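You operate a simulated robot arm through the tools that you are given. There is no shell and no other tool.

You are at the controls of a simulated robot arm. One attempt, no reset.

## Task
Shut lidded carton 72, label it and put it in the send tray.
Fine: one label from the dispenser, square in the lid's frame, with the teal pad; put the pad back. Set down upright: teal pad.

The check looks at the end state, three seconds after you hand in, the way a careful person would. Anything else that was tipped, shoved, dropped, spilled or broken makes it a failure. Lids that push on must go on centred and level and be pressed home; caps that screw on are set level and turned clockwise until they are tight.

## Robot
A 6-joint arm with a two-finger parallel gripper, fixed in place. Base frame: the origin is at the foot of the arm, x ahead of it, y to its left, z up; the work surface is at about z = 870. Readings come in mm, rad, newtons and seconds.
Its first joint turns from -2.897 to 2.897 rad. Payload 3.91 kg.
The TCP is the grasp point between the finger pads, 30 mm short of the fingertips. In the tool frame z runs along the fingers and y along their closing line. The gripper opens to 110 mm. The fingers are 20 mm wide and 10 mm thick; the gripper's body (48 by 112 mm) begins 55 mm behind the TCP.
Orientation is that of the tool frame in the base frame, as a unit quaternion [x, y, z, w]. With the fingers straight down and closing along the base's y, the tool's x points along the base's -x, its y along +y and its z along -z.

## Interface
- The arm moves only by the tool send_rows. Its argument "motion" is a list of rows, each an object (a shift or turn left out is 0, a gripper value left out holds the last) with "dp": the shift along the base's x, y, z in units of 300 mm (1.0 is 300 mm), a list of three; "turn": the turn, a rotation vector about the base's x, y, z in units of 120 degrees (1.0 is 120 degrees), a list of three. In form: [{"dp": [tx, ty, tz], "turn": [wx, wy, wz]}, ...]. A call has 1 to 20 rows; each row is the pose to reach, as a shift and turn from the pose commanded when the call began. "grip" is the opening, from 0 (shut) to 1 (fully open), set as the call begins (left out, the last holds). A call with a number of a shift or a turn outside -1 to 1 is refused whole. A row lasts 0.2 s, in which the tool goes at most 50 mm and 0.15 rad; a call with a longer step from one row to the next is refused whole, and so is a gripper value outside its range. Where a pose cannot be reached the arm comes as near as it can. A force on the tool above 40 N (or 10 N above the force at the start of the call, whichever is more), or a blocked arm, ends the call early, and 0.2 s more pass. The fingers move at their own pace (about 108 mm/s each) and stop on an object; they squeeze with about 34 N. The grip force told is the motor's: it shows also when the fingers shut on nothing. Time passes only in rows, and 0.2 s behind the last, so rows that repeat a pose let the fingers close. The reply holds the time, the measured pose of the TCP, the force on the tool along the base axes, the opening and the grip force, in the units named above and with some noise, with the torque about the TCP (base axes, N m) and any sound that the robot's microphone picked up.
- Cameras (640 x 400 px; columns grow to the right, rows downward): "scene" is fixed at [53.6, -500.1, 1492.2]; the picture's right is [0.19, -0.98, 0.00], its down [-0.56, -0.11, -0.82] and it looks along [0.81, 0.16, -0.57] (base axes); focal length 368 px, centre (320, 200). "wrist" rides on the gripper at [72, 17, -103] in the tool frame; the picture's right is [-0.23, 0.97, 0.00], its down [-0.76, -0.18, -0.62] and it looks along [-0.61, -0.14, 0.78] (tool axes); focal length 222 px, centre (320, 200). There is no depth. A picture from a camera that has moved, and an enlarged one, comes with that camera's place and axes in the base frame and with its lens. The place of the scene camera against the robot may be out by one fixed shift of up to 18 mm in any direction.
- snapshot(camera): a new picture of that camera. It takes no simulated time.
- zoom(camera, box): a new picture of the part [left, top, right, bottom] of that camera's present view, enlarged. It takes no simulated time.
- close_job(): hands the job in; it is judged then, once.

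Places have to be worked out from the pictures, the camera data and where the tool is seen. Open the gripper and draw the arm clear of the work before you hand the job in, unless the task says otherwise.

The tools are called after "Request:" as a command line: name --argument value ..., lists and objects as JSON in quotes. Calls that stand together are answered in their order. send_rows: Moves the arm, as the interface text tells. Its arguments: {"type":"object","properties":{"motion":{"type":"array","items":{"type":"object","properties":{"dp":{"type":"array","items":{"type":"number"}},"turn":{"type":"array","items":{"type":"number"}}}}},"grip":{"type":"number"}},"required":["motion"]} The other tools are called the same way: snapshot (camera) takes a picture; zoom (camera, box) takes an enlarged picture of a part of a camera's view; close_job () hands the job in.

At the start:

```text
time_s: 0.0
tcp_pos: [615.8, -221.7, 1212.5]
orientation: [0.0, 1.0, -0.001, 0.001]
contact_force: [-0.1, 0.0, 0.3]
ft_torque: [-0.01, -0.03, 0.02]
finger_gap: 110.1
finger_force: 0.0
```

scene: 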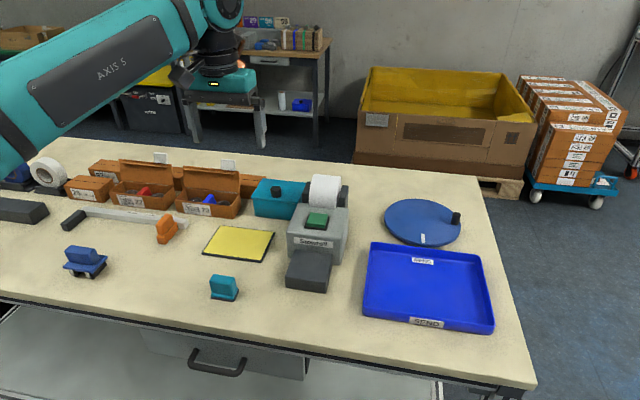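
wrist: 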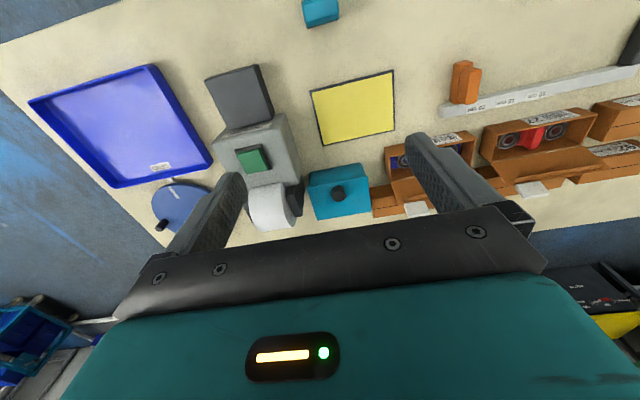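

I'll look closely at the scene first: the open cartons, the dispenser and the teal pad need identifying before any motion.

Request:
zoom --camera "scene" --box '[60, 140, 260, 265]'

Request:
zoom --camera "scene" --box '[200, 160, 360, 310]'

Request:
zoom --camera "scene" --box '[340, 180, 520, 340]'

Request:
zoom --camera "wrist" --box '[360, 40, 640, 220]'

Request:
zoom --camera "wrist" --box '[140, 40, 400, 240]'

```text
3.20 times, centred on (160, 202) of scene
camera zoom: at [53.6, -500.1, 1492.2], right [0.19, -0.98, 0.0], down [-0.56, -0.11, -0.82], along [0.81, 0.16, -0.57], focal length 1177 px, centre (832, 192)
```

zoom: 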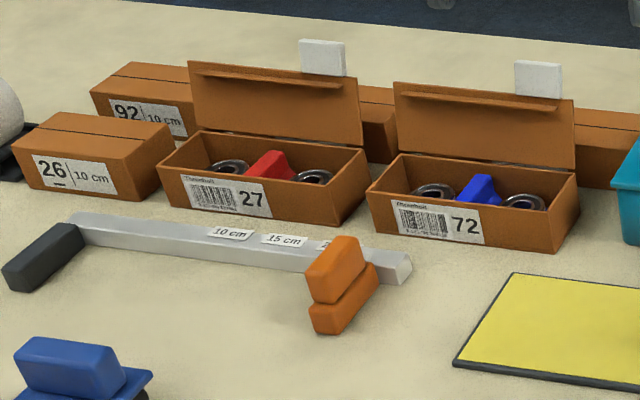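

```text
2.67 times, centred on (280, 235) of scene
camera zoom: at [53.6, -500.1, 1492.2], right [0.19, -0.98, 0.0], down [-0.56, -0.11, -0.82], along [0.81, 0.16, -0.57], focal length 981 px, centre (427, 107)
```

zoom: 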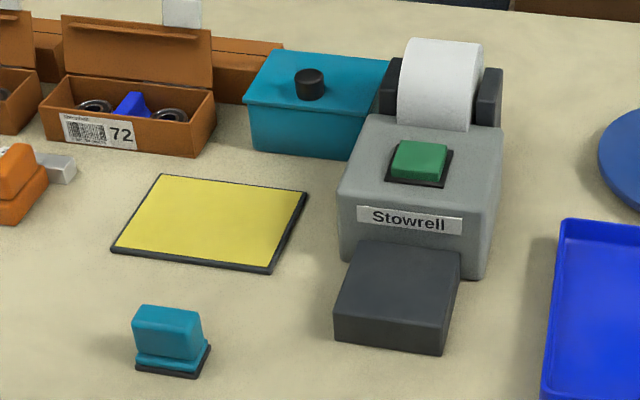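

```text
2.50 times, centred on (430, 260) of scene
camera zoom: at [53.6, -500.1, 1492.2], right [0.19, -0.98, 0.0], down [-0.56, -0.11, -0.82], along [0.81, 0.16, -0.57], focal length 920 px, centre (45, 50)
```

zoom: 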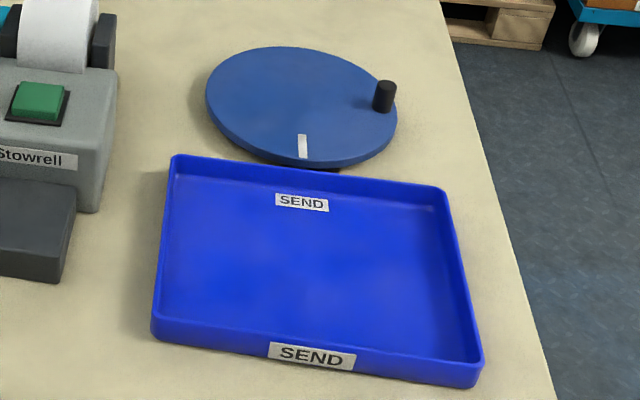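

```text
2.22 times, centred on (500, 130) of wrist
camera zoom: at [542.6, -204.4, 1315.8], right [0.23, 0.97, 0.0], down [0.76, -0.18, 0.62], along [0.61, -0.14, -0.78], focal length 494 px, centre (-80, 356)
```

zoom: 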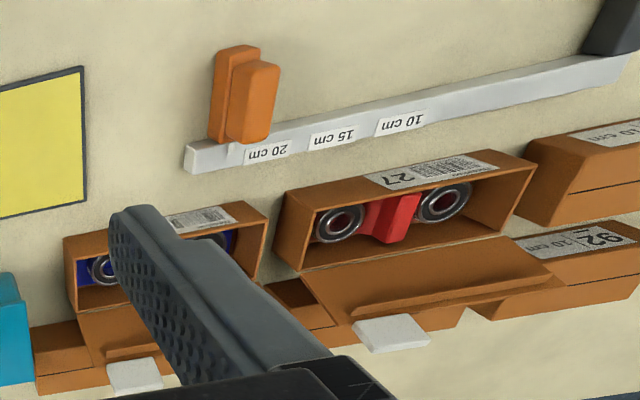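

```text
2.00 times, centred on (270, 140) of wrist
camera zoom: at [542.6, -204.4, 1315.8], right [0.23, 0.97, 0.0], down [0.76, -0.18, 0.62], along [0.61, -0.14, -0.78], focal length 444 px, centre (420, 320)
```

zoom: 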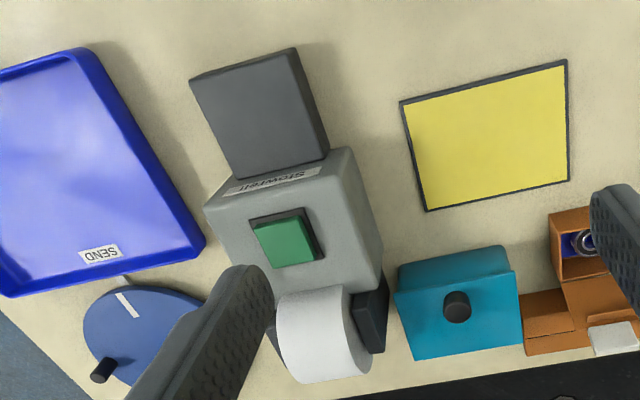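

The target is carton 72: it stands open, hinged at the back, at roughly (815, -10). The teal pad is at about (545, -190), the dispenser's button near (720, -360), and the send tray around (650, -625). I'll move high over towards carton 72 for a closer look at its lid and hinge.

Request:
send_rows --motion '[{"dp": [-0.031, 0.151, 0]}, {"dp": [-0.062, 0.302, 0]}, {"dp": [-0.093, 0.453, 0]}, {"dp": [-0.124, 0.604, 0]}, {"dp": [-0.155, 0.755, 0]}, {"dp": [-0.186, 0.906, 0]}, {"dp": [-0.186, 0.906, 0]}]' --grip 1

```text
time_s: 1.6
tcp_pos: [558.5, 52.4, 1214.0]
orientation: [0.002, 1.0, 0.0, 0.0]
contact_force: [-0.6, -0.6, 0.5]
ft_torque: [-0.02, 0.03, 0.0]
finger_gap: 109.9
finger_force: 0.0
```

The arm has moved to (558, 52, 1214); I'll take pictures from here.

Request:
snapshot --camera "wrist"

Request:
zoom --camera "wrist" --box '[200, 80, 480, 255]'

Request:
snapshot --camera "scene"

```text
taken
camera wrist: at [485.9, 68.7, 1317.7], right [0.23, 0.97, 0.0], down [0.76, -0.18, 0.62], along [0.61, -0.14, -0.78], focal length 222 px, centre (320, 200)
```

wrist: 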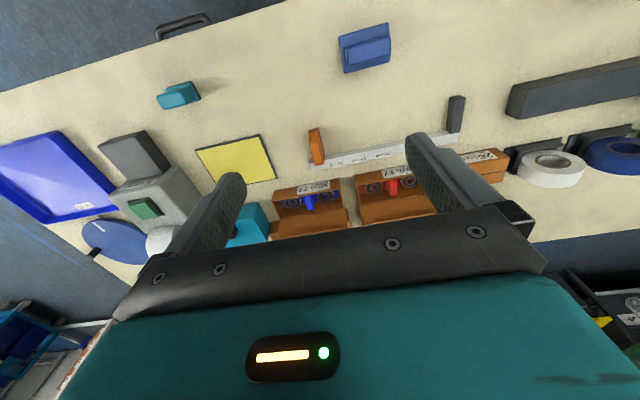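

```text
2.29 times, centred on (340, 168) of wrist
camera zoom: at [485.9, 68.7, 1317.7], right [0.23, 0.97, 0.0], down [0.76, -0.18, 0.62], along [0.61, -0.14, -0.78], focal length 508 px, centre (274, 274)
```

zoom: 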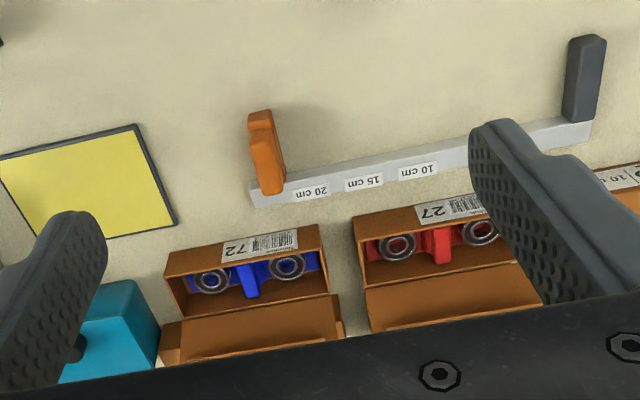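

```text
taken
```

scene: 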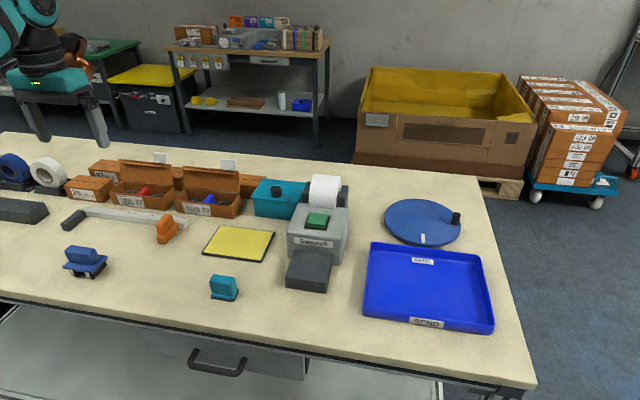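

I need sharper corner positions for carton 72, so I'll zoom in strongly in both views.

Request:
zoom --camera "scene" --box '[165, 150, 261, 225]'

Request:
zoom --camera "wrist" --box '[250, 165, 370, 240]'

Request:
zoom --camera "wrist" --box '[80, 60, 290, 260]'

```text
5.33 times, centred on (213, 188) of scene
camera zoom: at [53.6, -500.1, 1492.2], right [0.19, -0.98, 0.0], down [-0.56, -0.11, -0.82], along [0.81, 0.16, -0.57], focal length 1962 px, centre (891, 267)
```

zoom: 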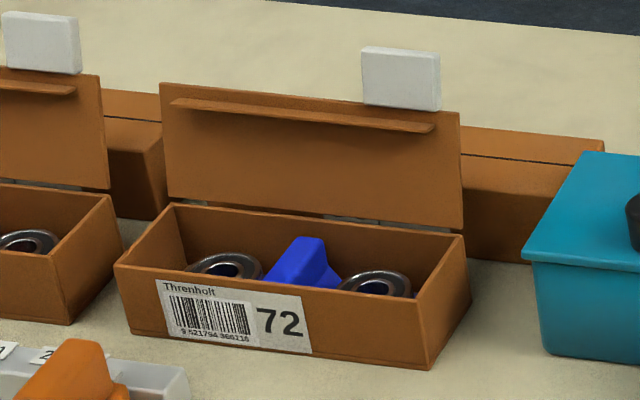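

```text
5.33 times, centred on (310, 202) of wrist
camera zoom: at [485.9, 68.7, 1317.7], right [0.23, 0.97, 0.0], down [0.76, -0.18, 0.62], along [0.61, -0.14, -0.78], focal length 1185 px, centre (373, 187)
```

zoom: 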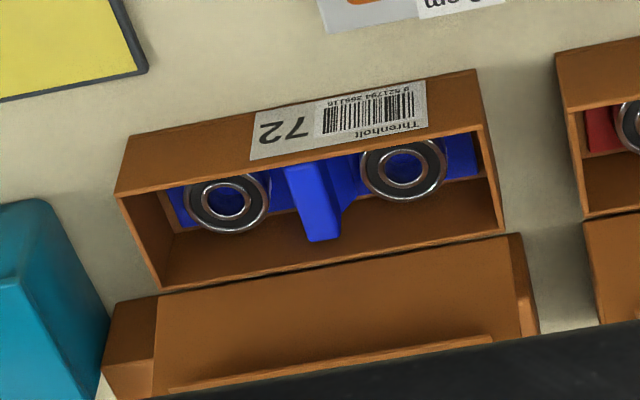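

```text
2.00 times, centred on (185, 160) of wrist
camera zoom: at [485.9, 68.7, 1317.7], right [0.23, 0.97, 0.0], down [0.76, -0.18, 0.62], along [0.61, -0.14, -0.78], focal length 444 px, centre (590, 280)
```

zoom: 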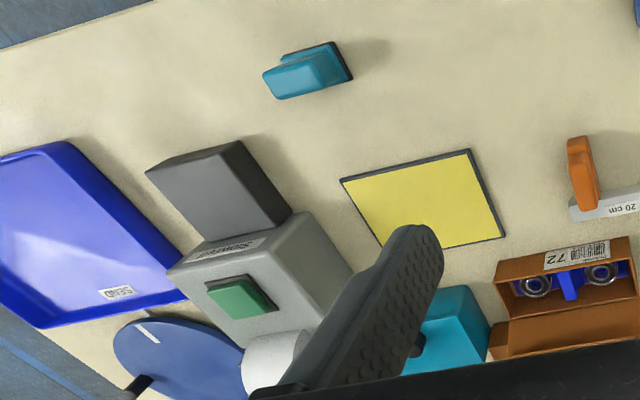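

Wrist-camera triangulation puts carton 72's front face at x≈780, with y from -117 to +46. It is about 60 mm deep and 50 mm tall, and the lid leans back about 15° past vertical with a white tab on its free edge. I'll move closer to study the lid, the tab and the closed cartons behind it.

Request:
send_rows --motion '[{"dp": [0.14, -0.08, -0.03]}, {"dp": [0.28, -0.16, -0.06]}, {"dp": [0.4, -0.24, -0.1]}, {"dp": [0.4, -0.24, -0.1]}]'

Request:
snapshot --camera "wrist"

Request:
zoom --camera "wrist" --box '[230, 120, 410, 240]'

```text
time_s: 2.6
tcp_pos: [679.2, -22.4, 1182.5]
orientation: [0.001, 1.0, 0.0, 0.001]
contact_force: [0.0, -0.4, 0.9]
ft_torque: [-0.02, 0.02, -0.01]
finger_gap: 109.9
finger_force: 0.1
```

```text
taken
camera wrist: at [604.9, -5.8, 1286.0], right [0.23, 0.97, 0.0], down [0.76, -0.18, 0.62], along [0.61, -0.14, -0.78], focal length 222 px, centre (320, 200)
```

wrist: 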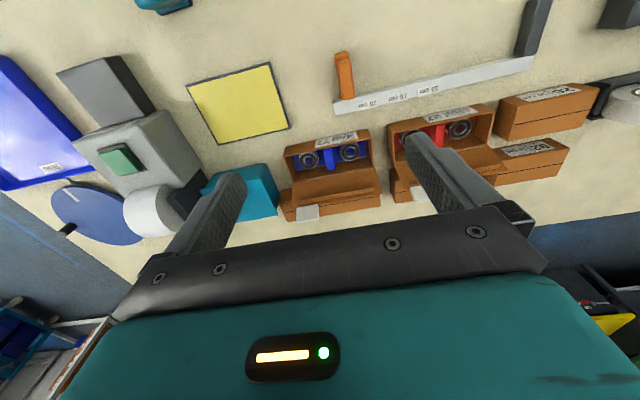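

```text
3.33 times, centred on (320, 180) of wrist
camera zoom: at [604.9, -5.8, 1286.0], right [0.23, 0.97, 0.0], down [0.76, -0.18, 0.62], along [0.61, -0.14, -0.78], focal length 740 px, centre (320, 267)
```

zoom: 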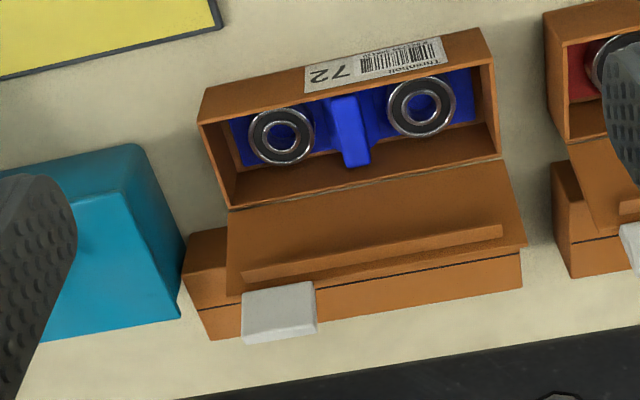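

The hinge is at x≈836, z≈920 and the lid's free edge at x≈852, z≈980. The white tab sits at y≈-63 to -106, and a closed carton of about z 920 stands behind. With fingers shut, I'll pass high behind the lid to (895, -30), clear of everything.

Request:
send_rows --motion '[{"dp": [0.143, -0.005, 0]}, {"dp": [0.286, -0.01, 0]}, {"dp": [0.43, -0.016, 0]}, {"dp": [0.573, -0.022, 0]}, {"dp": [0.717, -0.027, 0]}, {"dp": [0.717, -0.027, 0]}]' --grip 0

Request:
snapshot --camera "wrist"

Request:
zoom --camera "scene" --box '[120, 40, 300, 225]'

```text
time_s: 4.0
tcp_pos: [898.0, -27.6, 1181.5]
orientation: [0.001, 1.0, 0.0, 0.0]
contact_force: [0.1, 0.1, 0.3]
ft_torque: [-0.02, 0.02, 0.01]
finger_gap: 0.0
finger_force: 33.9
```

```text
taken
camera wrist: at [824.2, -10.4, 1284.7], right [0.23, 0.97, 0.0], down [0.76, -0.18, 0.62], along [0.61, -0.14, -0.78], focal length 222 px, centre (320, 200)
```

wrist: 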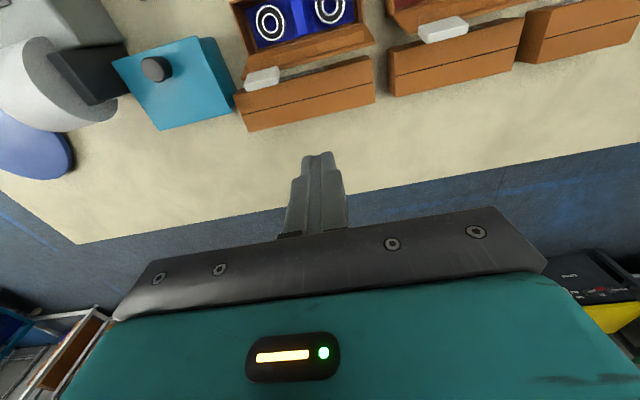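

```text
2.16 times, centred on (210, 132) of scene
camera zoom: at [53.6, -500.1, 1492.2], right [0.19, -0.98, 0.0], down [-0.56, -0.11, -0.82], along [0.81, 0.16, -0.57], focal length 795 px, centre (558, 346)
```

zoom: 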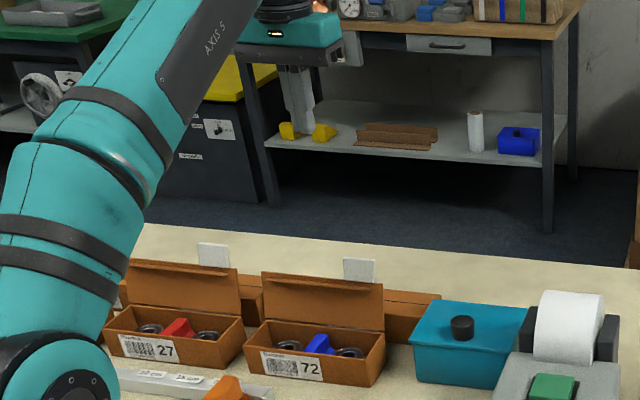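

The fingers hang behind the lid at x≈898. I'll check the exact lid edge, tab and back-carton geometry from here before descending.

Request:
zoom --camera "wrist" --box '[200, 0, 400, 150]'

```text
2.67 times, centred on (300, 75) of wrist
camera zoom: at [824.2, -10.4, 1284.7], right [0.23, 0.97, 0.0], down [0.76, -0.18, 0.62], along [0.61, -0.14, -0.78], focal length 592 px, centre (373, 533)
```

zoom: 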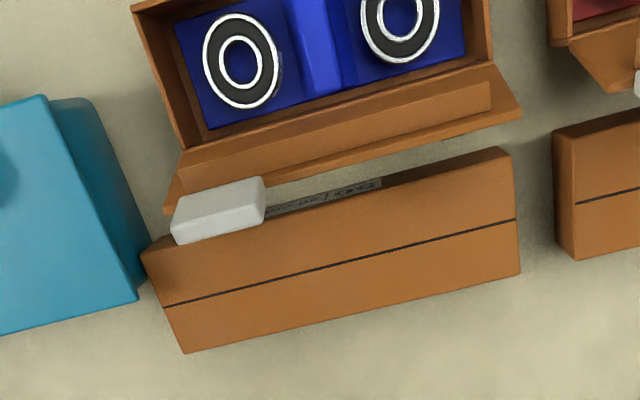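

From here the lid's free edge is at x≈857, the tab's back at about 866, and the rear carton spans x 876–940 with its top at about z 920. I'll descend behind the lid to TCP z≈982, which puts the tips at 952, clear of the rear carton.

Request:
send_rows --motion '[{"dp": [0, 0, -0.15]}, {"dp": [0, 0, -0.3]}, {"dp": [0, 0, -0.45]}, {"dp": [0, 0, -0.58]}, {"dp": [0, 0, -0.667]}, {"dp": [0, 0, -0.667]}]'

Request:
snapshot --camera "wrist"

Request:
zoom --camera "scene" --box '[120, 80, 300, 225]'

```text
time_s: 5.4
tcp_pos: [897.5, -29.7, 984.0]
orientation: [0.001, 1.0, 0.0, 0.002]
contact_force: [0.0, -0.1, -0.2]
ft_torque: [-0.02, 0.02, 0.01]
finger_gap: 0.0
finger_force: 33.7
```

```text
taken
camera wrist: at [823.8, -12.6, 1086.8], right [0.23, 0.97, 0.0], down [0.76, -0.18, 0.62], along [0.61, -0.14, -0.78], focal length 222 px, centre (320, 200)
```

wrist: 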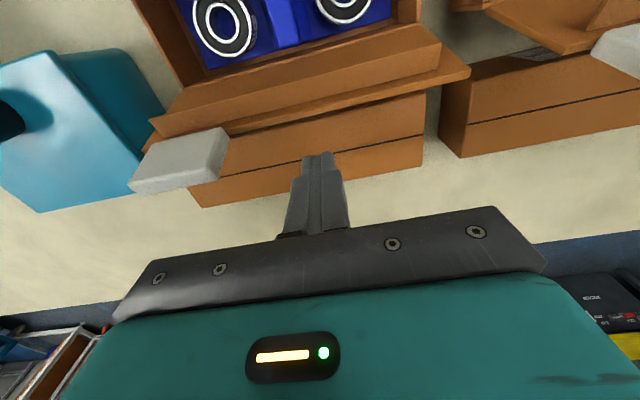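

```text
2.76 times, centred on (210, 152) of scene
camera zoom: at [53.6, -500.1, 1492.2], right [0.19, -0.98, 0.0], down [-0.56, -0.11, -0.82], along [0.81, 0.16, -0.57], focal length 1015 px, centre (623, 331)
```

zoom: 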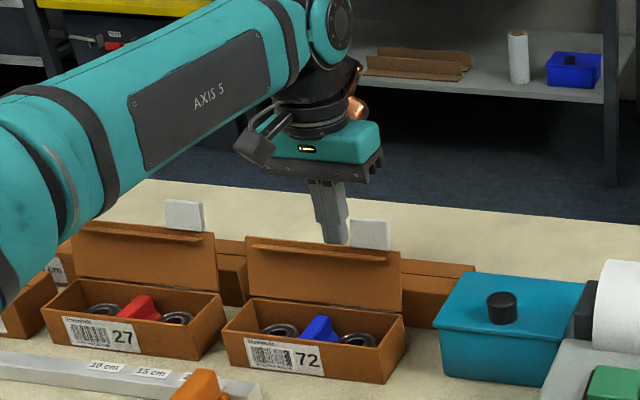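

The fingers are behind the lid with a gap of about 30 mm. I'll push slowly towards -x to swing the lid past vertical, watching the force.

Request:
send_rows --motion '[{"dp": [-0.04, 0, 0]}, {"dp": [-0.08, 0, 0]}, {"dp": [-0.11, 0, 0]}, {"dp": [-0.14, 0, 0]}, {"dp": [-0.17, 0, 0]}, {"dp": [-0.2, 0, 0]}, {"dp": [-0.2, 0, 0]}]'

Request:
snapshot --camera "wrist"

Request:
zoom --camera "scene" --box '[120, 80, 300, 225]'

```text
time_s: 7.0
tcp_pos: [835.9, -30.6, 981.4]
orientation: [0.0, 1.0, 0.0, 0.001]
contact_force: [-0.5, 0.6, 0.2]
ft_torque: [-0.05, -0.03, 0.0]
finger_gap: 0.0
finger_force: 33.9
```

```text
taken
camera wrist: at [762.5, -12.3, 1084.6], right [0.23, 0.97, 0.0], down [0.76, -0.18, 0.62], along [0.61, -0.14, -0.78], focal length 222 px, centre (320, 200)
```

wrist: 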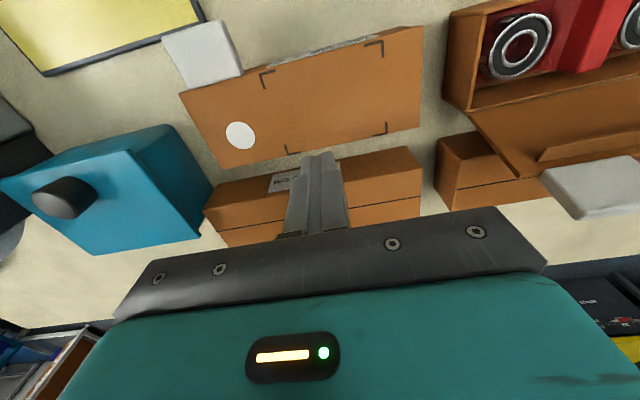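

```text
2.76 times, centred on (210, 152) of scene
camera zoom: at [53.6, -500.1, 1492.2], right [0.19, -0.98, 0.0], down [-0.56, -0.11, -0.82], along [0.81, 0.16, -0.57], focal length 1015 px, centre (623, 331)
```

zoom: 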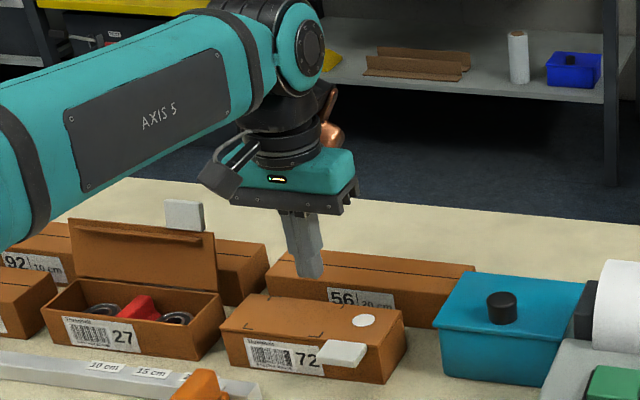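

The lid swung shut on its own; it shows a frame of corner marks at the +y side, a white dot, and the tab sticking out at the front. I'll zoom in to see whether it's fully seated.

Request:
zoom --camera "wrist" --box '[150, 0, 450, 190]'

Request:
zoom --camera "scene" --box '[175, 175, 245, 225]'

```text
2.11 times, centred on (300, 95) of wrist
camera zoom: at [762.5, -12.3, 1084.6], right [0.23, 0.97, 0.0], down [0.76, -0.18, 0.62], along [0.61, -0.14, -0.78], focal length 468 px, centre (362, 421)
```

zoom: 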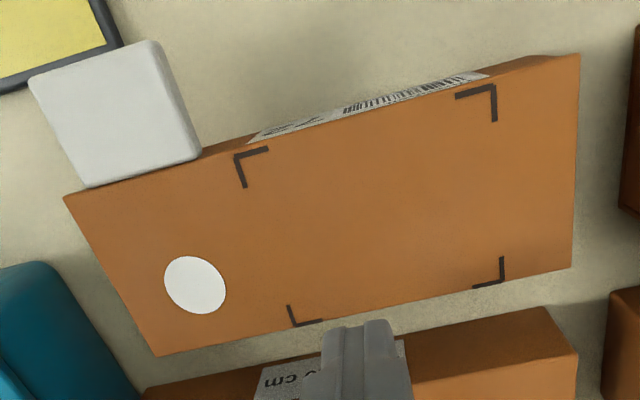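

```text
8.00 times, centred on (210, 200) of scene
camera zoom: at [53.6, -500.1, 1492.2], right [0.19, -0.98, 0.0], down [-0.56, -0.11, -0.82], along [0.81, 0.16, -0.57], focal length 2942 px, centre (1200, 200)
```

zoom: 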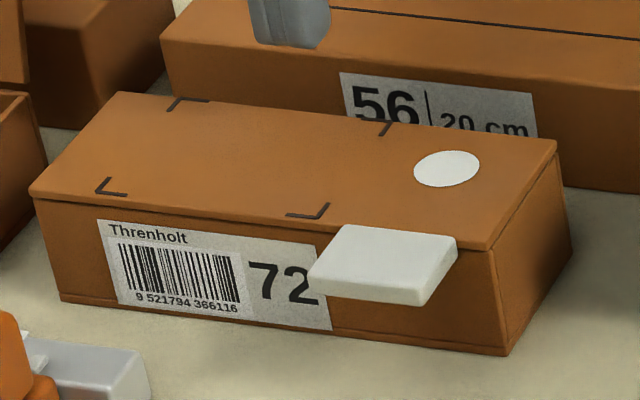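

The lid lies flat, but I'll press it home at the front edge. The corner-marked frame spans about y -57 to +22 and nearly the full lid depth. I'll move over the front centre (x≈792, y≈-25) and lower the shut fingers gently onto it.

Request:
send_rows --motion '[{"dp": [-0.07, 0.01, 0]}, {"dp": [-0.143, 0.017, 0]}, {"dp": [-0.143, 0.017, -0.05]}, {"dp": [-0.143, 0.017, -0.075]}, {"dp": [-0.143, 0.017, -0.083]}, {"dp": [-0.143, 0.017, -0.09]}, {"dp": [-0.143, 0.017, -0.097]}, {"dp": [-0.143, 0.017, -0.103]}]'

```text
time_s: 8.8
tcp_pos: [791.6, -23.9, 951.0]
orientation: [0.001, 1.0, 0.0, 0.001]
contact_force: [0.0, 0.0, 0.5]
ft_torque: [0.02, 0.02, -0.04]
finger_gap: 0.0
finger_force: 34.5
```

The tips are at about z 921 with no contact yet. I'll keep pressing down in small steps.

Request:
send_rows --motion '[{"dp": [0, 0, -0.004]}, {"dp": [0, 0, -0.008]}, {"dp": [0, 0, -0.012]}, {"dp": [0, 0, -0.016]}, {"dp": [0, 0, -0.02]}]'

```text
time_s: 10.0
tcp_pos: [791.1, -24.6, 948.6]
orientation: [0.0, 1.0, 0.0, 0.003]
contact_force: [3.8, 5.2, 22.8]
ft_torque: [0.11, -0.18, 0.03]
finger_gap: 0.2
finger_force: 34.1
```

There is firm contact at 23 N with the tips at about z 919. I'll press a little more to be sure it's home, then lift off and look.

Request:
send_rows --motion '[{"dp": [0, 0, -0.003]}, {"dp": [0, 0, -0.005]}, {"dp": [0, 0, -0.005]}]'

```text
time_s: 10.7
tcp_pos: [791.6, -25.0, 948.6]
orientation: [0.001, 1.0, 0.0, 0.004]
contact_force: [-3.5, 2.6, 15.1]
ft_torque: [0.11, 0.08, 0.02]
finger_gap: 0.1
finger_force: 34.0
stopped in row 3: the force on the tool passed its limit at 41 N (the readings are from after the stop); the commanded pose is now the measured one
```

It took over 40 N without moving further, so the lid is seated. I'll lift off and inspect.

Request:
send_rows --motion '[{"dp": [0, 0, 0.1]}, {"dp": [0, 0, 0.25]}, {"dp": [-0.1, 0, 0.4]}, {"dp": [-0.25, 0, 0.5]}, {"dp": [-0.35, 0, 0.6]}, {"dp": [-0.35, 0, 0.6]}]' --grip 0

Request:
snapshot --camera "wrist"

Request:
zoom --camera "wrist" --box '[220, 90, 420, 220]'

Request:
zoom --camera "scene" --box '[175, 175, 245, 225]'

```text
refused: row 3 steps farther than a row can; nothing moved
```

```text
taken
camera wrist: at [718.1, -7.5, 1050.9], right [0.23, 0.97, 0.0], down [0.76, -0.18, 0.63], along [0.61, -0.14, -0.78], focal length 222 px, centre (320, 200)
```

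wrist: 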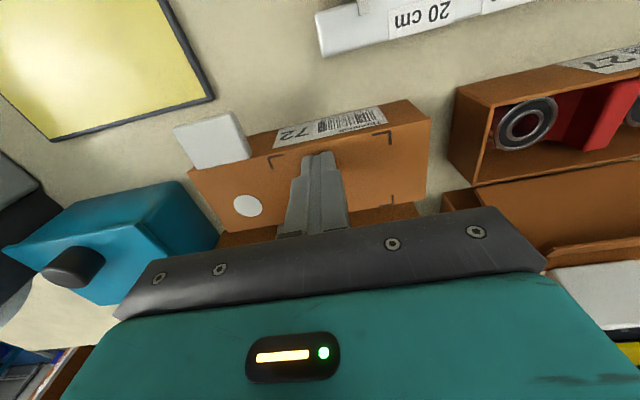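

```text
3.08 times, centred on (320, 155) of wrist
camera zoom: at [718.1, -7.5, 1050.9], right [0.23, 0.97, 0.0], down [0.76, -0.18, 0.63], along [0.61, -0.14, -0.78], focal length 684 px, centre (320, 338)
```

zoom: 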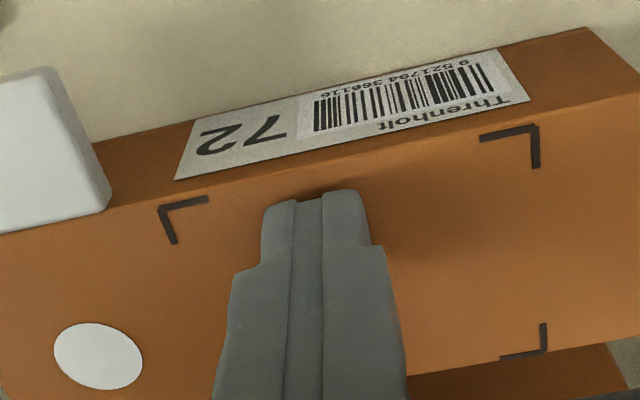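

```text
8.00 times, centred on (210, 200) of scene
camera zoom: at [53.6, -500.1, 1492.2], right [0.19, -0.98, 0.0], down [-0.56, -0.11, -0.82], along [0.81, 0.16, -0.57], focal length 2942 px, centre (1200, 200)
```

zoom: 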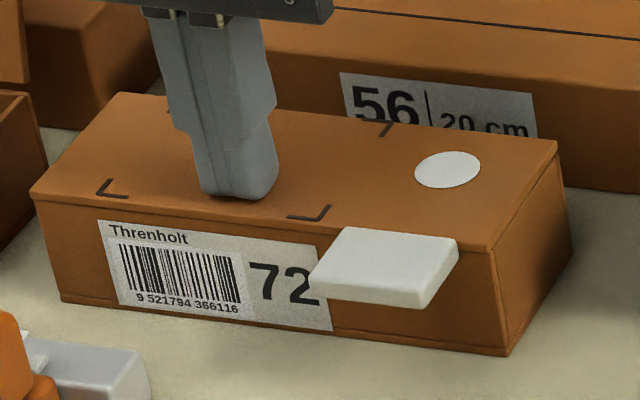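

The lid is flush. The lift was refused for one step that was too long, so I'll retry with smaller steps and back up to a higher viewpoint.

Request:
send_rows --motion '[{"dp": [0, 0, 0.1]}, {"dp": [0, 0, 0.25]}, {"dp": [-0.05, 0, 0.38]}, {"dp": [-0.15, -0.05, 0.46]}, {"dp": [-0.25, -0.12, 0.54]}, {"dp": [-0.35, -0.2, 0.6]}, {"dp": [-0.45, -0.3, 0.65]}, {"dp": [-0.55, -0.4, 0.7]}, {"dp": [-0.65, -0.5, 0.7]}, {"dp": [-0.65, -0.5, 0.7]}]' --grip 1

Request:
snapshot --camera "wrist"

Request:
zoom --camera "scene" --box '[175, 150, 375, 310]'

```text
time_s: 12.9
tcp_pos: [597.3, -173.6, 1156.9]
orientation: [0.001, 1.0, 0.0, 0.002]
contact_force: [0.8, -0.5, 0.6]
ft_torque: [0.02, 0.02, 0.0]
finger_gap: 110.1
finger_force: 0.0
```

```text
taken
camera wrist: at [523.5, -156.9, 1260.4], right [0.23, 0.97, 0.0], down [0.76, -0.18, 0.63], along [0.61, -0.14, -0.78], focal length 222 px, centre (320, 200)
```

wrist: 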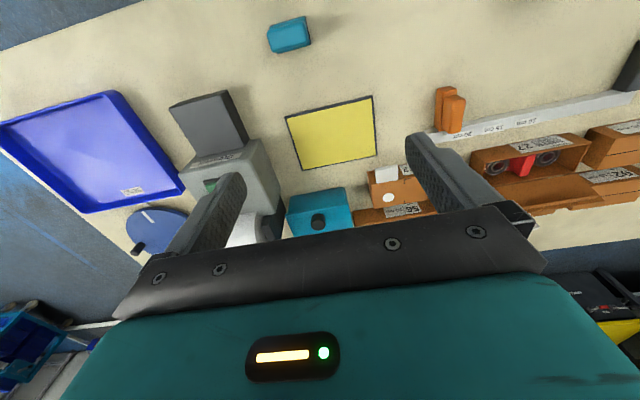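

```text
2.50 times, centred on (275, 230) of scene
camera zoom: at [53.6, -500.1, 1492.2], right [0.19, -0.98, 0.0], down [-0.56, -0.11, -0.82], along [0.81, 0.16, -0.57], focal length 920 px, centre (432, 125)
```

zoom: 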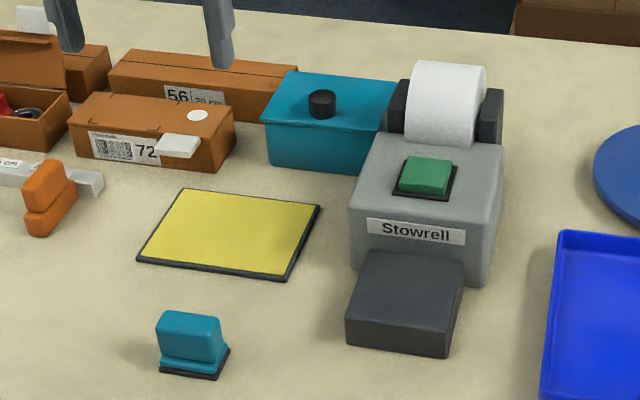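

The lid of carton 72 is shut and flush in this view. Next is the teal pad, which seems to be a 45x36 mm base with a handle block; I'll move to view it closely from about (430, -200, 1080).

Request:
send_rows --motion '[{"dp": [-0.111, -0.017, -0.052]}, {"dp": [-0.222, -0.033, -0.105]}, {"dp": [-0.333, -0.05, -0.157]}, {"dp": [-0.444, -0.066, -0.21]}, {"dp": [-0.555, -0.083, -0.262]}, {"dp": [-0.555, -0.083, -0.262]}]'

Request:
snapshot --camera "wrist"

Request:
zoom --camera "wrist" --box '[280, 110, 400, 200]'

```text
time_s: 14.3
tcp_pos: [428.8, -198.7, 1077.6]
orientation: [0.001, 1.0, 0.0, 0.002]
contact_force: [0.1, -0.1, 0.1]
ft_torque: [0.02, 0.01, 0.02]
finger_gap: 109.9
finger_force: 0.0
```

```text
taken
camera wrist: at [355.9, -183.2, 1180.7], right [0.23, 0.97, 0.0], down [0.76, -0.18, 0.63], along [0.61, -0.14, -0.78], focal length 222 px, centre (320, 200)
```

wrist: 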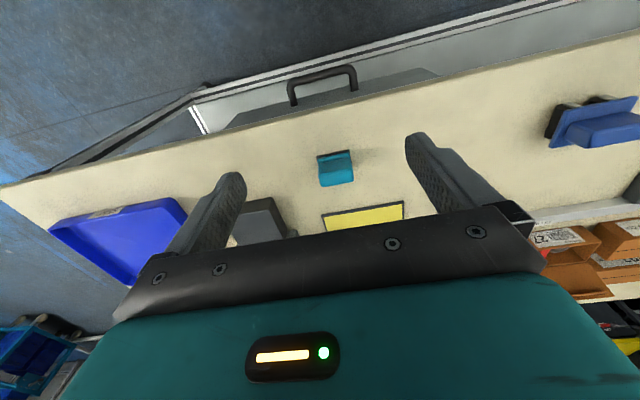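

```text
4.44 times, centred on (340, 155) of wrist
camera zoom: at [355.9, -183.2, 1180.7], right [0.23, 0.97, 0.0], down [0.76, -0.18, 0.63], along [0.61, -0.14, -0.78], focal length 987 px, centre (231, 400)
```

zoom: 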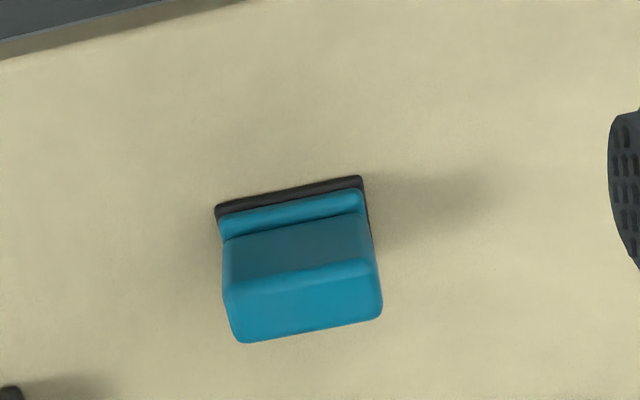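

The pad's handle top is about 45 mm (y) x 21 mm (x), centred near (531, -200), and the base is 51 mm wide with a yaw of about 0°. Next I'll view the dispenser's button and platform before dispensing.

Request:
send_rows --motion '[{"dp": [0.075, -0.108, 0.058]}, {"dp": [0.15, -0.217, 0.117]}, {"dp": [0.225, -0.325, 0.175]}, {"dp": [0.3, -0.433, 0.233]}, {"dp": [0.3, -0.433, 0.233]}]'

Request:
snapshot --camera "wrist"

Request:
zoom --camera "wrist" --box '[240, 90, 410, 240]'

```text
time_s: 15.5
tcp_pos: [519.0, -331.7, 1147.6]
orientation: [0.001, 1.0, 0.0, 0.001]
contact_force: [0.4, 0.4, 0.4]
ft_torque: [0.03, 0.01, 0.01]
finger_gap: 110.0
finger_force: 0.1
```

```text
taken
camera wrist: at [445.4, -315.6, 1250.9], right [0.23, 0.97, 0.0], down [0.76, -0.18, 0.63], along [0.61, -0.14, -0.78], focal length 222 px, centre (320, 200)
```

wrist: 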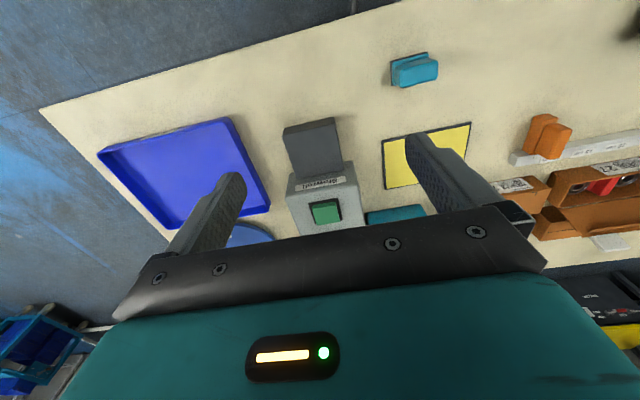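

```text
2.67 times, centred on (325, 165) of wrist
camera zoom: at [445.4, -315.6, 1250.9], right [0.23, 0.97, 0.0], down [0.76, -0.18, 0.63], along [0.61, -0.14, -0.78], focal length 592 px, centre (307, 293)
```

zoom: 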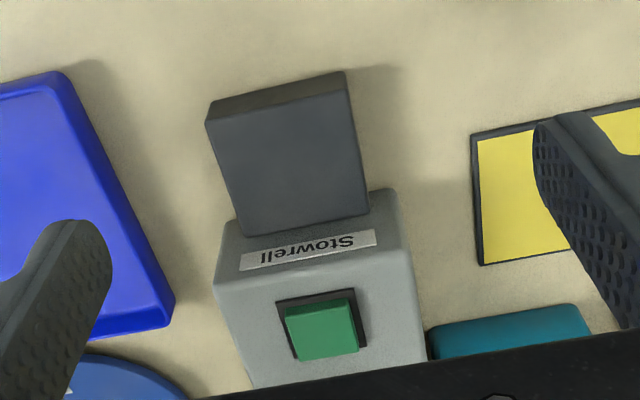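

The platform is about 90x90 mm, centred near (619, -368), and the green button is at roughly x≈690–710, y≈-366. I'll move 120 mm forward for a second view so I can triangulate the button height.

Request:
send_rows --motion '[{"dp": [0.14, -0.05, 0]}, {"dp": [0.28, -0.1, 0]}, {"dp": [0.42, -0.133, 0]}, {"dp": [0.42, -0.133, 0]}]' --grip 0

Request:
zoom --camera "wrist" --box '[200, 50, 440, 230]'

```text
time_s: 16.5
tcp_pos: [645.6, -370.0, 1149.8]
orientation: [0.001, 1.0, 0.0, 0.002]
contact_force: [0.1, -0.5, 0.2]
ft_torque: [0.0, 0.0, -0.01]
finger_gap: 0.0
finger_force: 33.9
```

```text
2.22 times, centred on (320, 140) of wrist
camera zoom: at [572.0, -353.1, 1253.5], right [0.23, 0.97, 0.0], down [0.76, -0.18, 0.63], along [0.61, -0.14, -0.78], focal length 494 px, centre (320, 333)
```

zoom: 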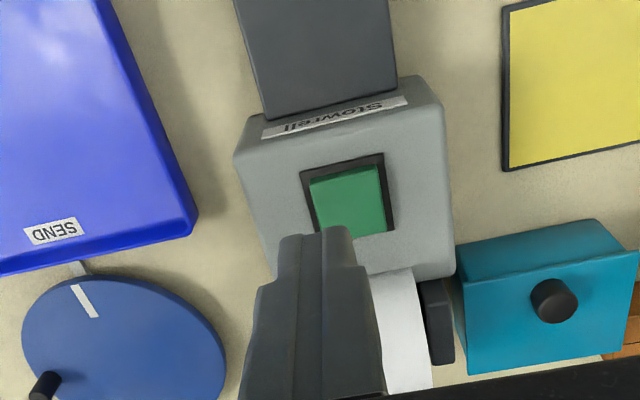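

Triangulating the two views puts the button's top centre at (699.6, -365.7, ≈970). With the fingers shut, I'll move over it and descend to just above.

Request:
send_rows --motion '[{"dp": [0.09, 0.006, 0]}, {"dp": [0.18, 0.013, 0]}, {"dp": [0.18, 0.013, -0.14]}, {"dp": [0.18, 0.013, -0.28]}, {"dp": [0.18, 0.013, -0.4]}, {"dp": [0.18, 0.013, -0.457]}, {"dp": [0.18, 0.013, -0.457]}]'

Request:
zoom --camera "wrist" --box '[200, 50, 440, 230]'

Request:
zoom --camera "scene" --box '[270, 150, 370, 300]'

```text
time_s: 18.1
tcp_pos: [700.9, -366.3, 1011.2]
orientation: [0.001, 1.0, 0.0, 0.003]
contact_force: [0.5, 0.0, 0.0]
ft_torque: [0.04, -0.01, 0.0]
finger_gap: 0.0
finger_force: 34.3
```

```text
2.22 times, centred on (320, 140) of wrist
camera zoom: at [627.3, -350.4, 1113.8], right [0.23, 0.97, 0.0], down [0.76, -0.18, 0.63], along [0.61, -0.14, -0.78], focal length 494 px, centre (320, 333)
```

zoom: 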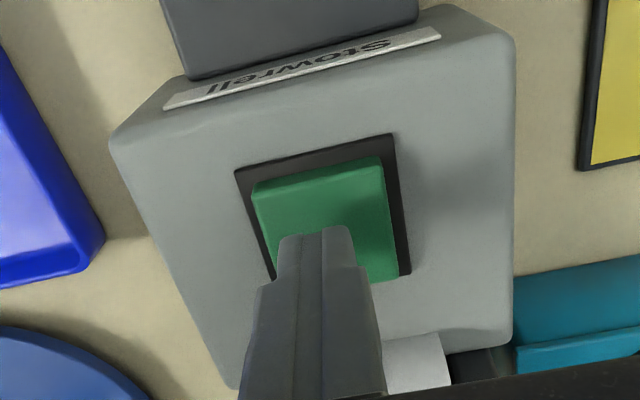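

```text
2.67 times, centred on (320, 225) of scene
camera zoom: at [53.6, -500.1, 1492.2], right [0.19, -0.98, 0.0], down [-0.56, -0.11, -0.82], along [0.81, 0.16, -0.57], focal length 981 px, centre (320, 133)
```

zoom: 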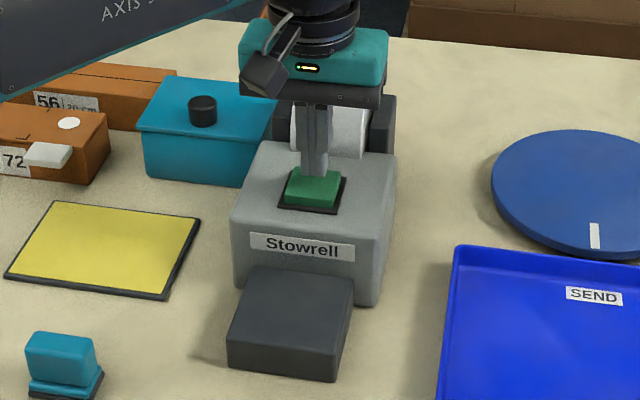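

The tips are centred over the button at about z 981. I'll press down gently in small steps, listening for a sound and watching the force.

Request:
send_rows --motion '[{"dp": [0, 0, -0.015]}, {"dp": [0, 0, -0.025]}, {"dp": [0, 0, -0.033]}, {"dp": [0, 0, -0.04]}]'

```text
time_s: 19.1
tcp_pos: [701.3, -365.9, 999.0]
orientation: [0.001, 1.0, 0.0, 0.002]
contact_force: [-0.2, -0.3, 0.1]
ft_torque: [-0.01, 0.01, 0.03]
finger_gap: 0.1
finger_force: 34.4
```

There's no contact yet with the tips at about z 969. I'll continue down in 1.5 mm steps.

Request:
send_rows --motion '[{"dp": [0, 0, -0.005]}, {"dp": [0, 0, -0.01]}, {"dp": [0, 0, -0.015]}]'

```text
time_s: 19.9
tcp_pos: [700.7, -365.6, 994.2]
orientation: [0.001, 1.0, 0.0, 0.003]
contact_force: [0.1, -1.2, 2.7]
ft_torque: [-0.04, 0.01, 0.02]
finger_gap: 0.0
finger_force: 34.7
heard: click
```

I heard a click, so the button registered once. I'll lift straight up and look at the platform.

Request:
send_rows --motion '[{"dp": [0, 0, 0.06]}, {"dp": [0, 0, 0.2]}, {"dp": [-0.1, 0, 0.32]}, {"dp": [-0.24, 0, 0.4]}, {"dp": [-0.38, 0.03, 0.46]}, {"dp": [-0.5, 0.06, 0.52]}, {"dp": [-0.6, 0.1, 0.52]}, {"dp": [-0.6, 0.1, 0.52]}]'

Request:
snapshot --camera "wrist"

Request:
zoom --camera "wrist" --box '[240, 90, 410, 240]'

Request:
zoom --camera "scene" --box '[270, 200, 370, 300]'

```text
time_s: 21.7
tcp_pos: [519.8, -334.7, 1152.6]
orientation: [0.0, 1.0, 0.0, 0.003]
contact_force: [0.0, -0.1, -0.1]
ft_torque: [-0.03, -0.01, 0.01]
finger_gap: 0.0
finger_force: 34.3
```

```text
taken
camera wrist: at [446.3, -319.4, 1254.7], right [0.23, 0.97, 0.0], down [0.76, -0.18, 0.63], along [0.61, -0.14, -0.78], focal length 222 px, centre (320, 200)
```

wrist: 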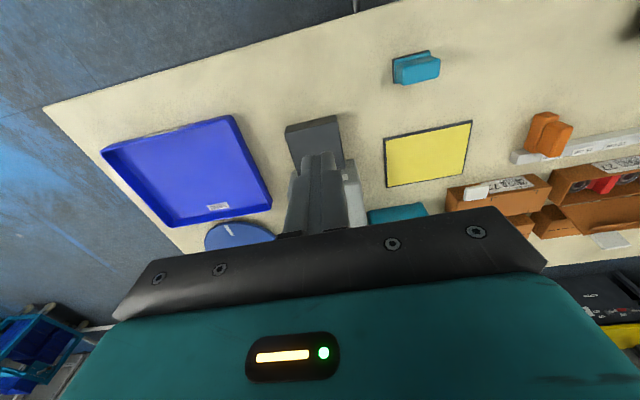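

```text
2.67 times, centred on (325, 165) of wrist
camera zoom: at [446.3, -319.4, 1254.7], right [0.23, 0.97, 0.0], down [0.76, -0.18, 0.63], along [0.61, -0.14, -0.78], focal length 592 px, centre (307, 293)
```

zoom: 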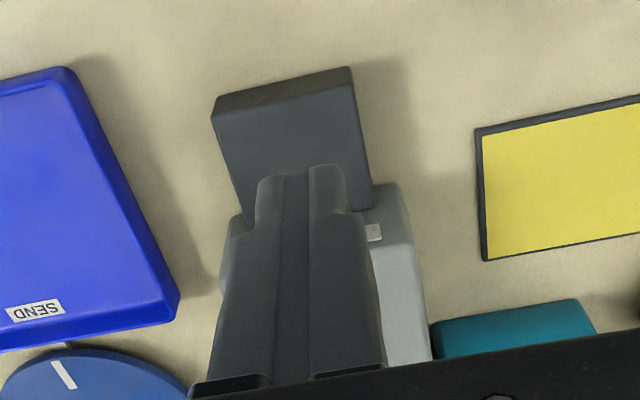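

```text
4.00 times, centred on (320, 250) of scene
camera zoom: at [53.6, -500.1, 1492.2], right [0.19, -0.98, 0.0], down [-0.56, -0.11, -0.82], along [0.81, 0.16, -0.57], focal length 1471 px, centre (320, 0)
```

zoom: 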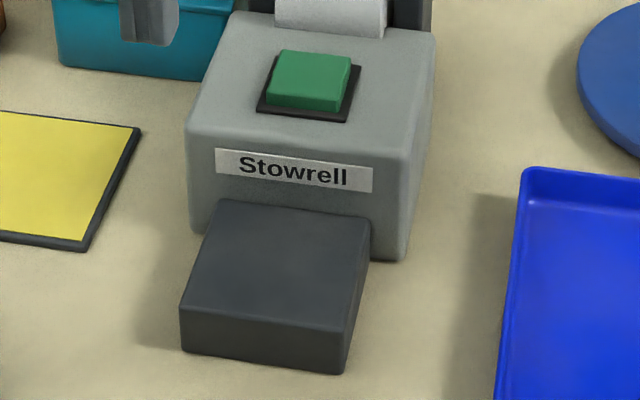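

No label is on the platform yet; the feed may take a moment. I'll open the fingers so they don't block the view, wait a second or two and look again.

Request:
send_rows --motion '[{"dp": [0, 0, 0]}, {"dp": [0, 0, 0]}, {"dp": [0, 0, 0]}, {"dp": [0, 0, 0]}, {"dp": [0, 0, 0]}, {"dp": [0, 0, 0]}, {"dp": [0, 0, 0]}, {"dp": [0, 0, 0]}]' --grip 1

Request:
zoom --camera "wrist" --box '[240, 90, 410, 240]'

Request:
zoom --camera "scene" --box '[270, 180, 370, 300]'

```text
time_s: 23.5
tcp_pos: [520.6, -336.4, 1152.1]
orientation: [0.001, 1.0, 0.0, 0.003]
contact_force: [0.0, 0.1, 0.3]
ft_torque: [-0.01, -0.03, 0.0]
finger_gap: 110.1
finger_force: 0.1
```

```text
2.67 times, centred on (325, 165) of wrist
camera zoom: at [446.6, -319.4, 1254.5], right [0.23, 0.97, 0.0], down [0.76, -0.18, 0.63], along [0.61, -0.14, -0.78], focal length 592 px, centre (307, 293)
```

zoom: 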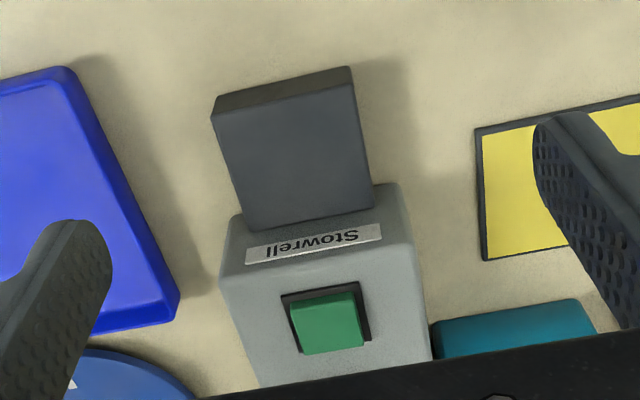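

```text
3.33 times, centred on (320, 240) of scene
camera zoom: at [53.6, -500.1, 1492.2], right [0.19, -0.98, 0.0], down [-0.56, -0.11, -0.82], along [0.81, 0.16, -0.57], focal length 1226 px, centre (320, 67)
```

zoom: 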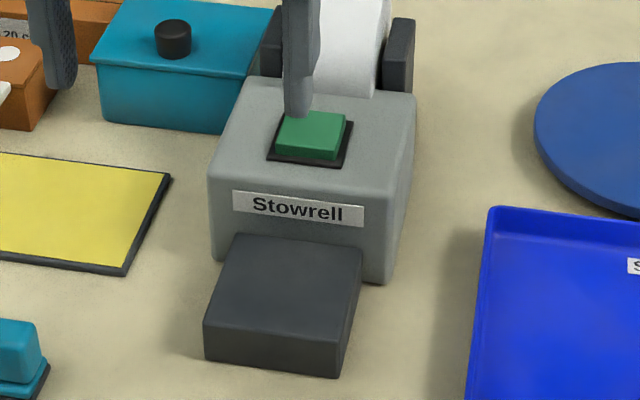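

There's still nothing visible on the platform. I'll look closer at the platform and slot before deciding whether to press again, since a double label must be avoided.

Request:
send_rows --motion '[{"dp": [0.1, 0, -0.1]}, {"dp": [0.15, -0.03, -0.23]}, {"dp": [0.15, -0.03, -0.3]}, {"dp": [0.15, -0.03, -0.3]}]'

Request:
snapshot --camera "wrist"

Request:
zoom --camera "wrist" --box '[220, 60, 420, 200]'

Request:
zoom --camera "scene" --box '[280, 215, 350, 300]'

```text
time_s: 24.5
tcp_pos: [565.0, -344.6, 1059.6]
orientation: [0.001, 1.0, 0.0, 0.002]
contact_force: [-0.2, -0.4, 0.3]
ft_torque: [0.02, 0.01, -0.02]
finger_gap: 110.1
finger_force: 0.1
```

```text
taken
camera wrist: at [491.4, -327.4, 1163.0], right [0.23, 0.97, 0.0], down [0.76, -0.18, 0.63], along [0.61, -0.14, -0.78], focal length 222 px, centre (320, 200)
```

wrist: 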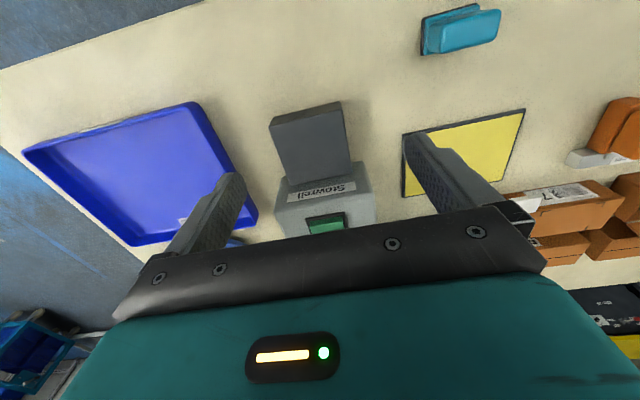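

```text
2.86 times, centred on (320, 130) of wrist
camera zoom: at [491.4, -327.4, 1163.0], right [0.23, 0.97, 0.0], down [0.76, -0.18, 0.63], along [0.61, -0.14, -0.78], focal length 635 px, centre (320, 400)
```

zoom: 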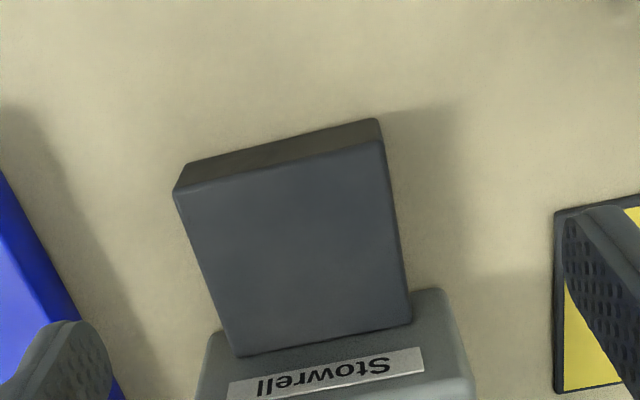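

```text
4.71 times, centred on (315, 258) of scene
camera zoom: at [53.6, -500.1, 1492.2], right [0.19, -0.98, 0.0], down [-0.56, -0.11, -0.82], along [0.81, 0.16, -0.57], focal length 1731 px, centre (344, -71)
```

zoom: 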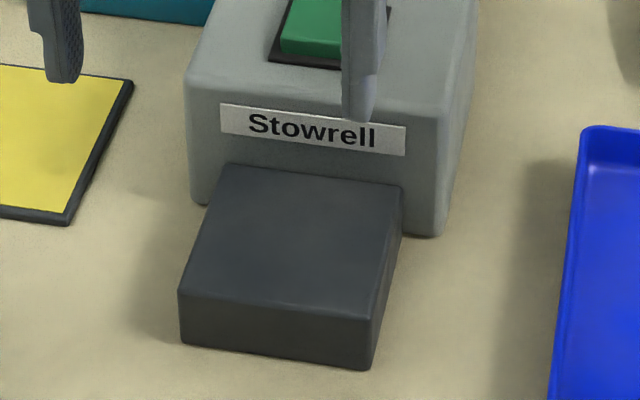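

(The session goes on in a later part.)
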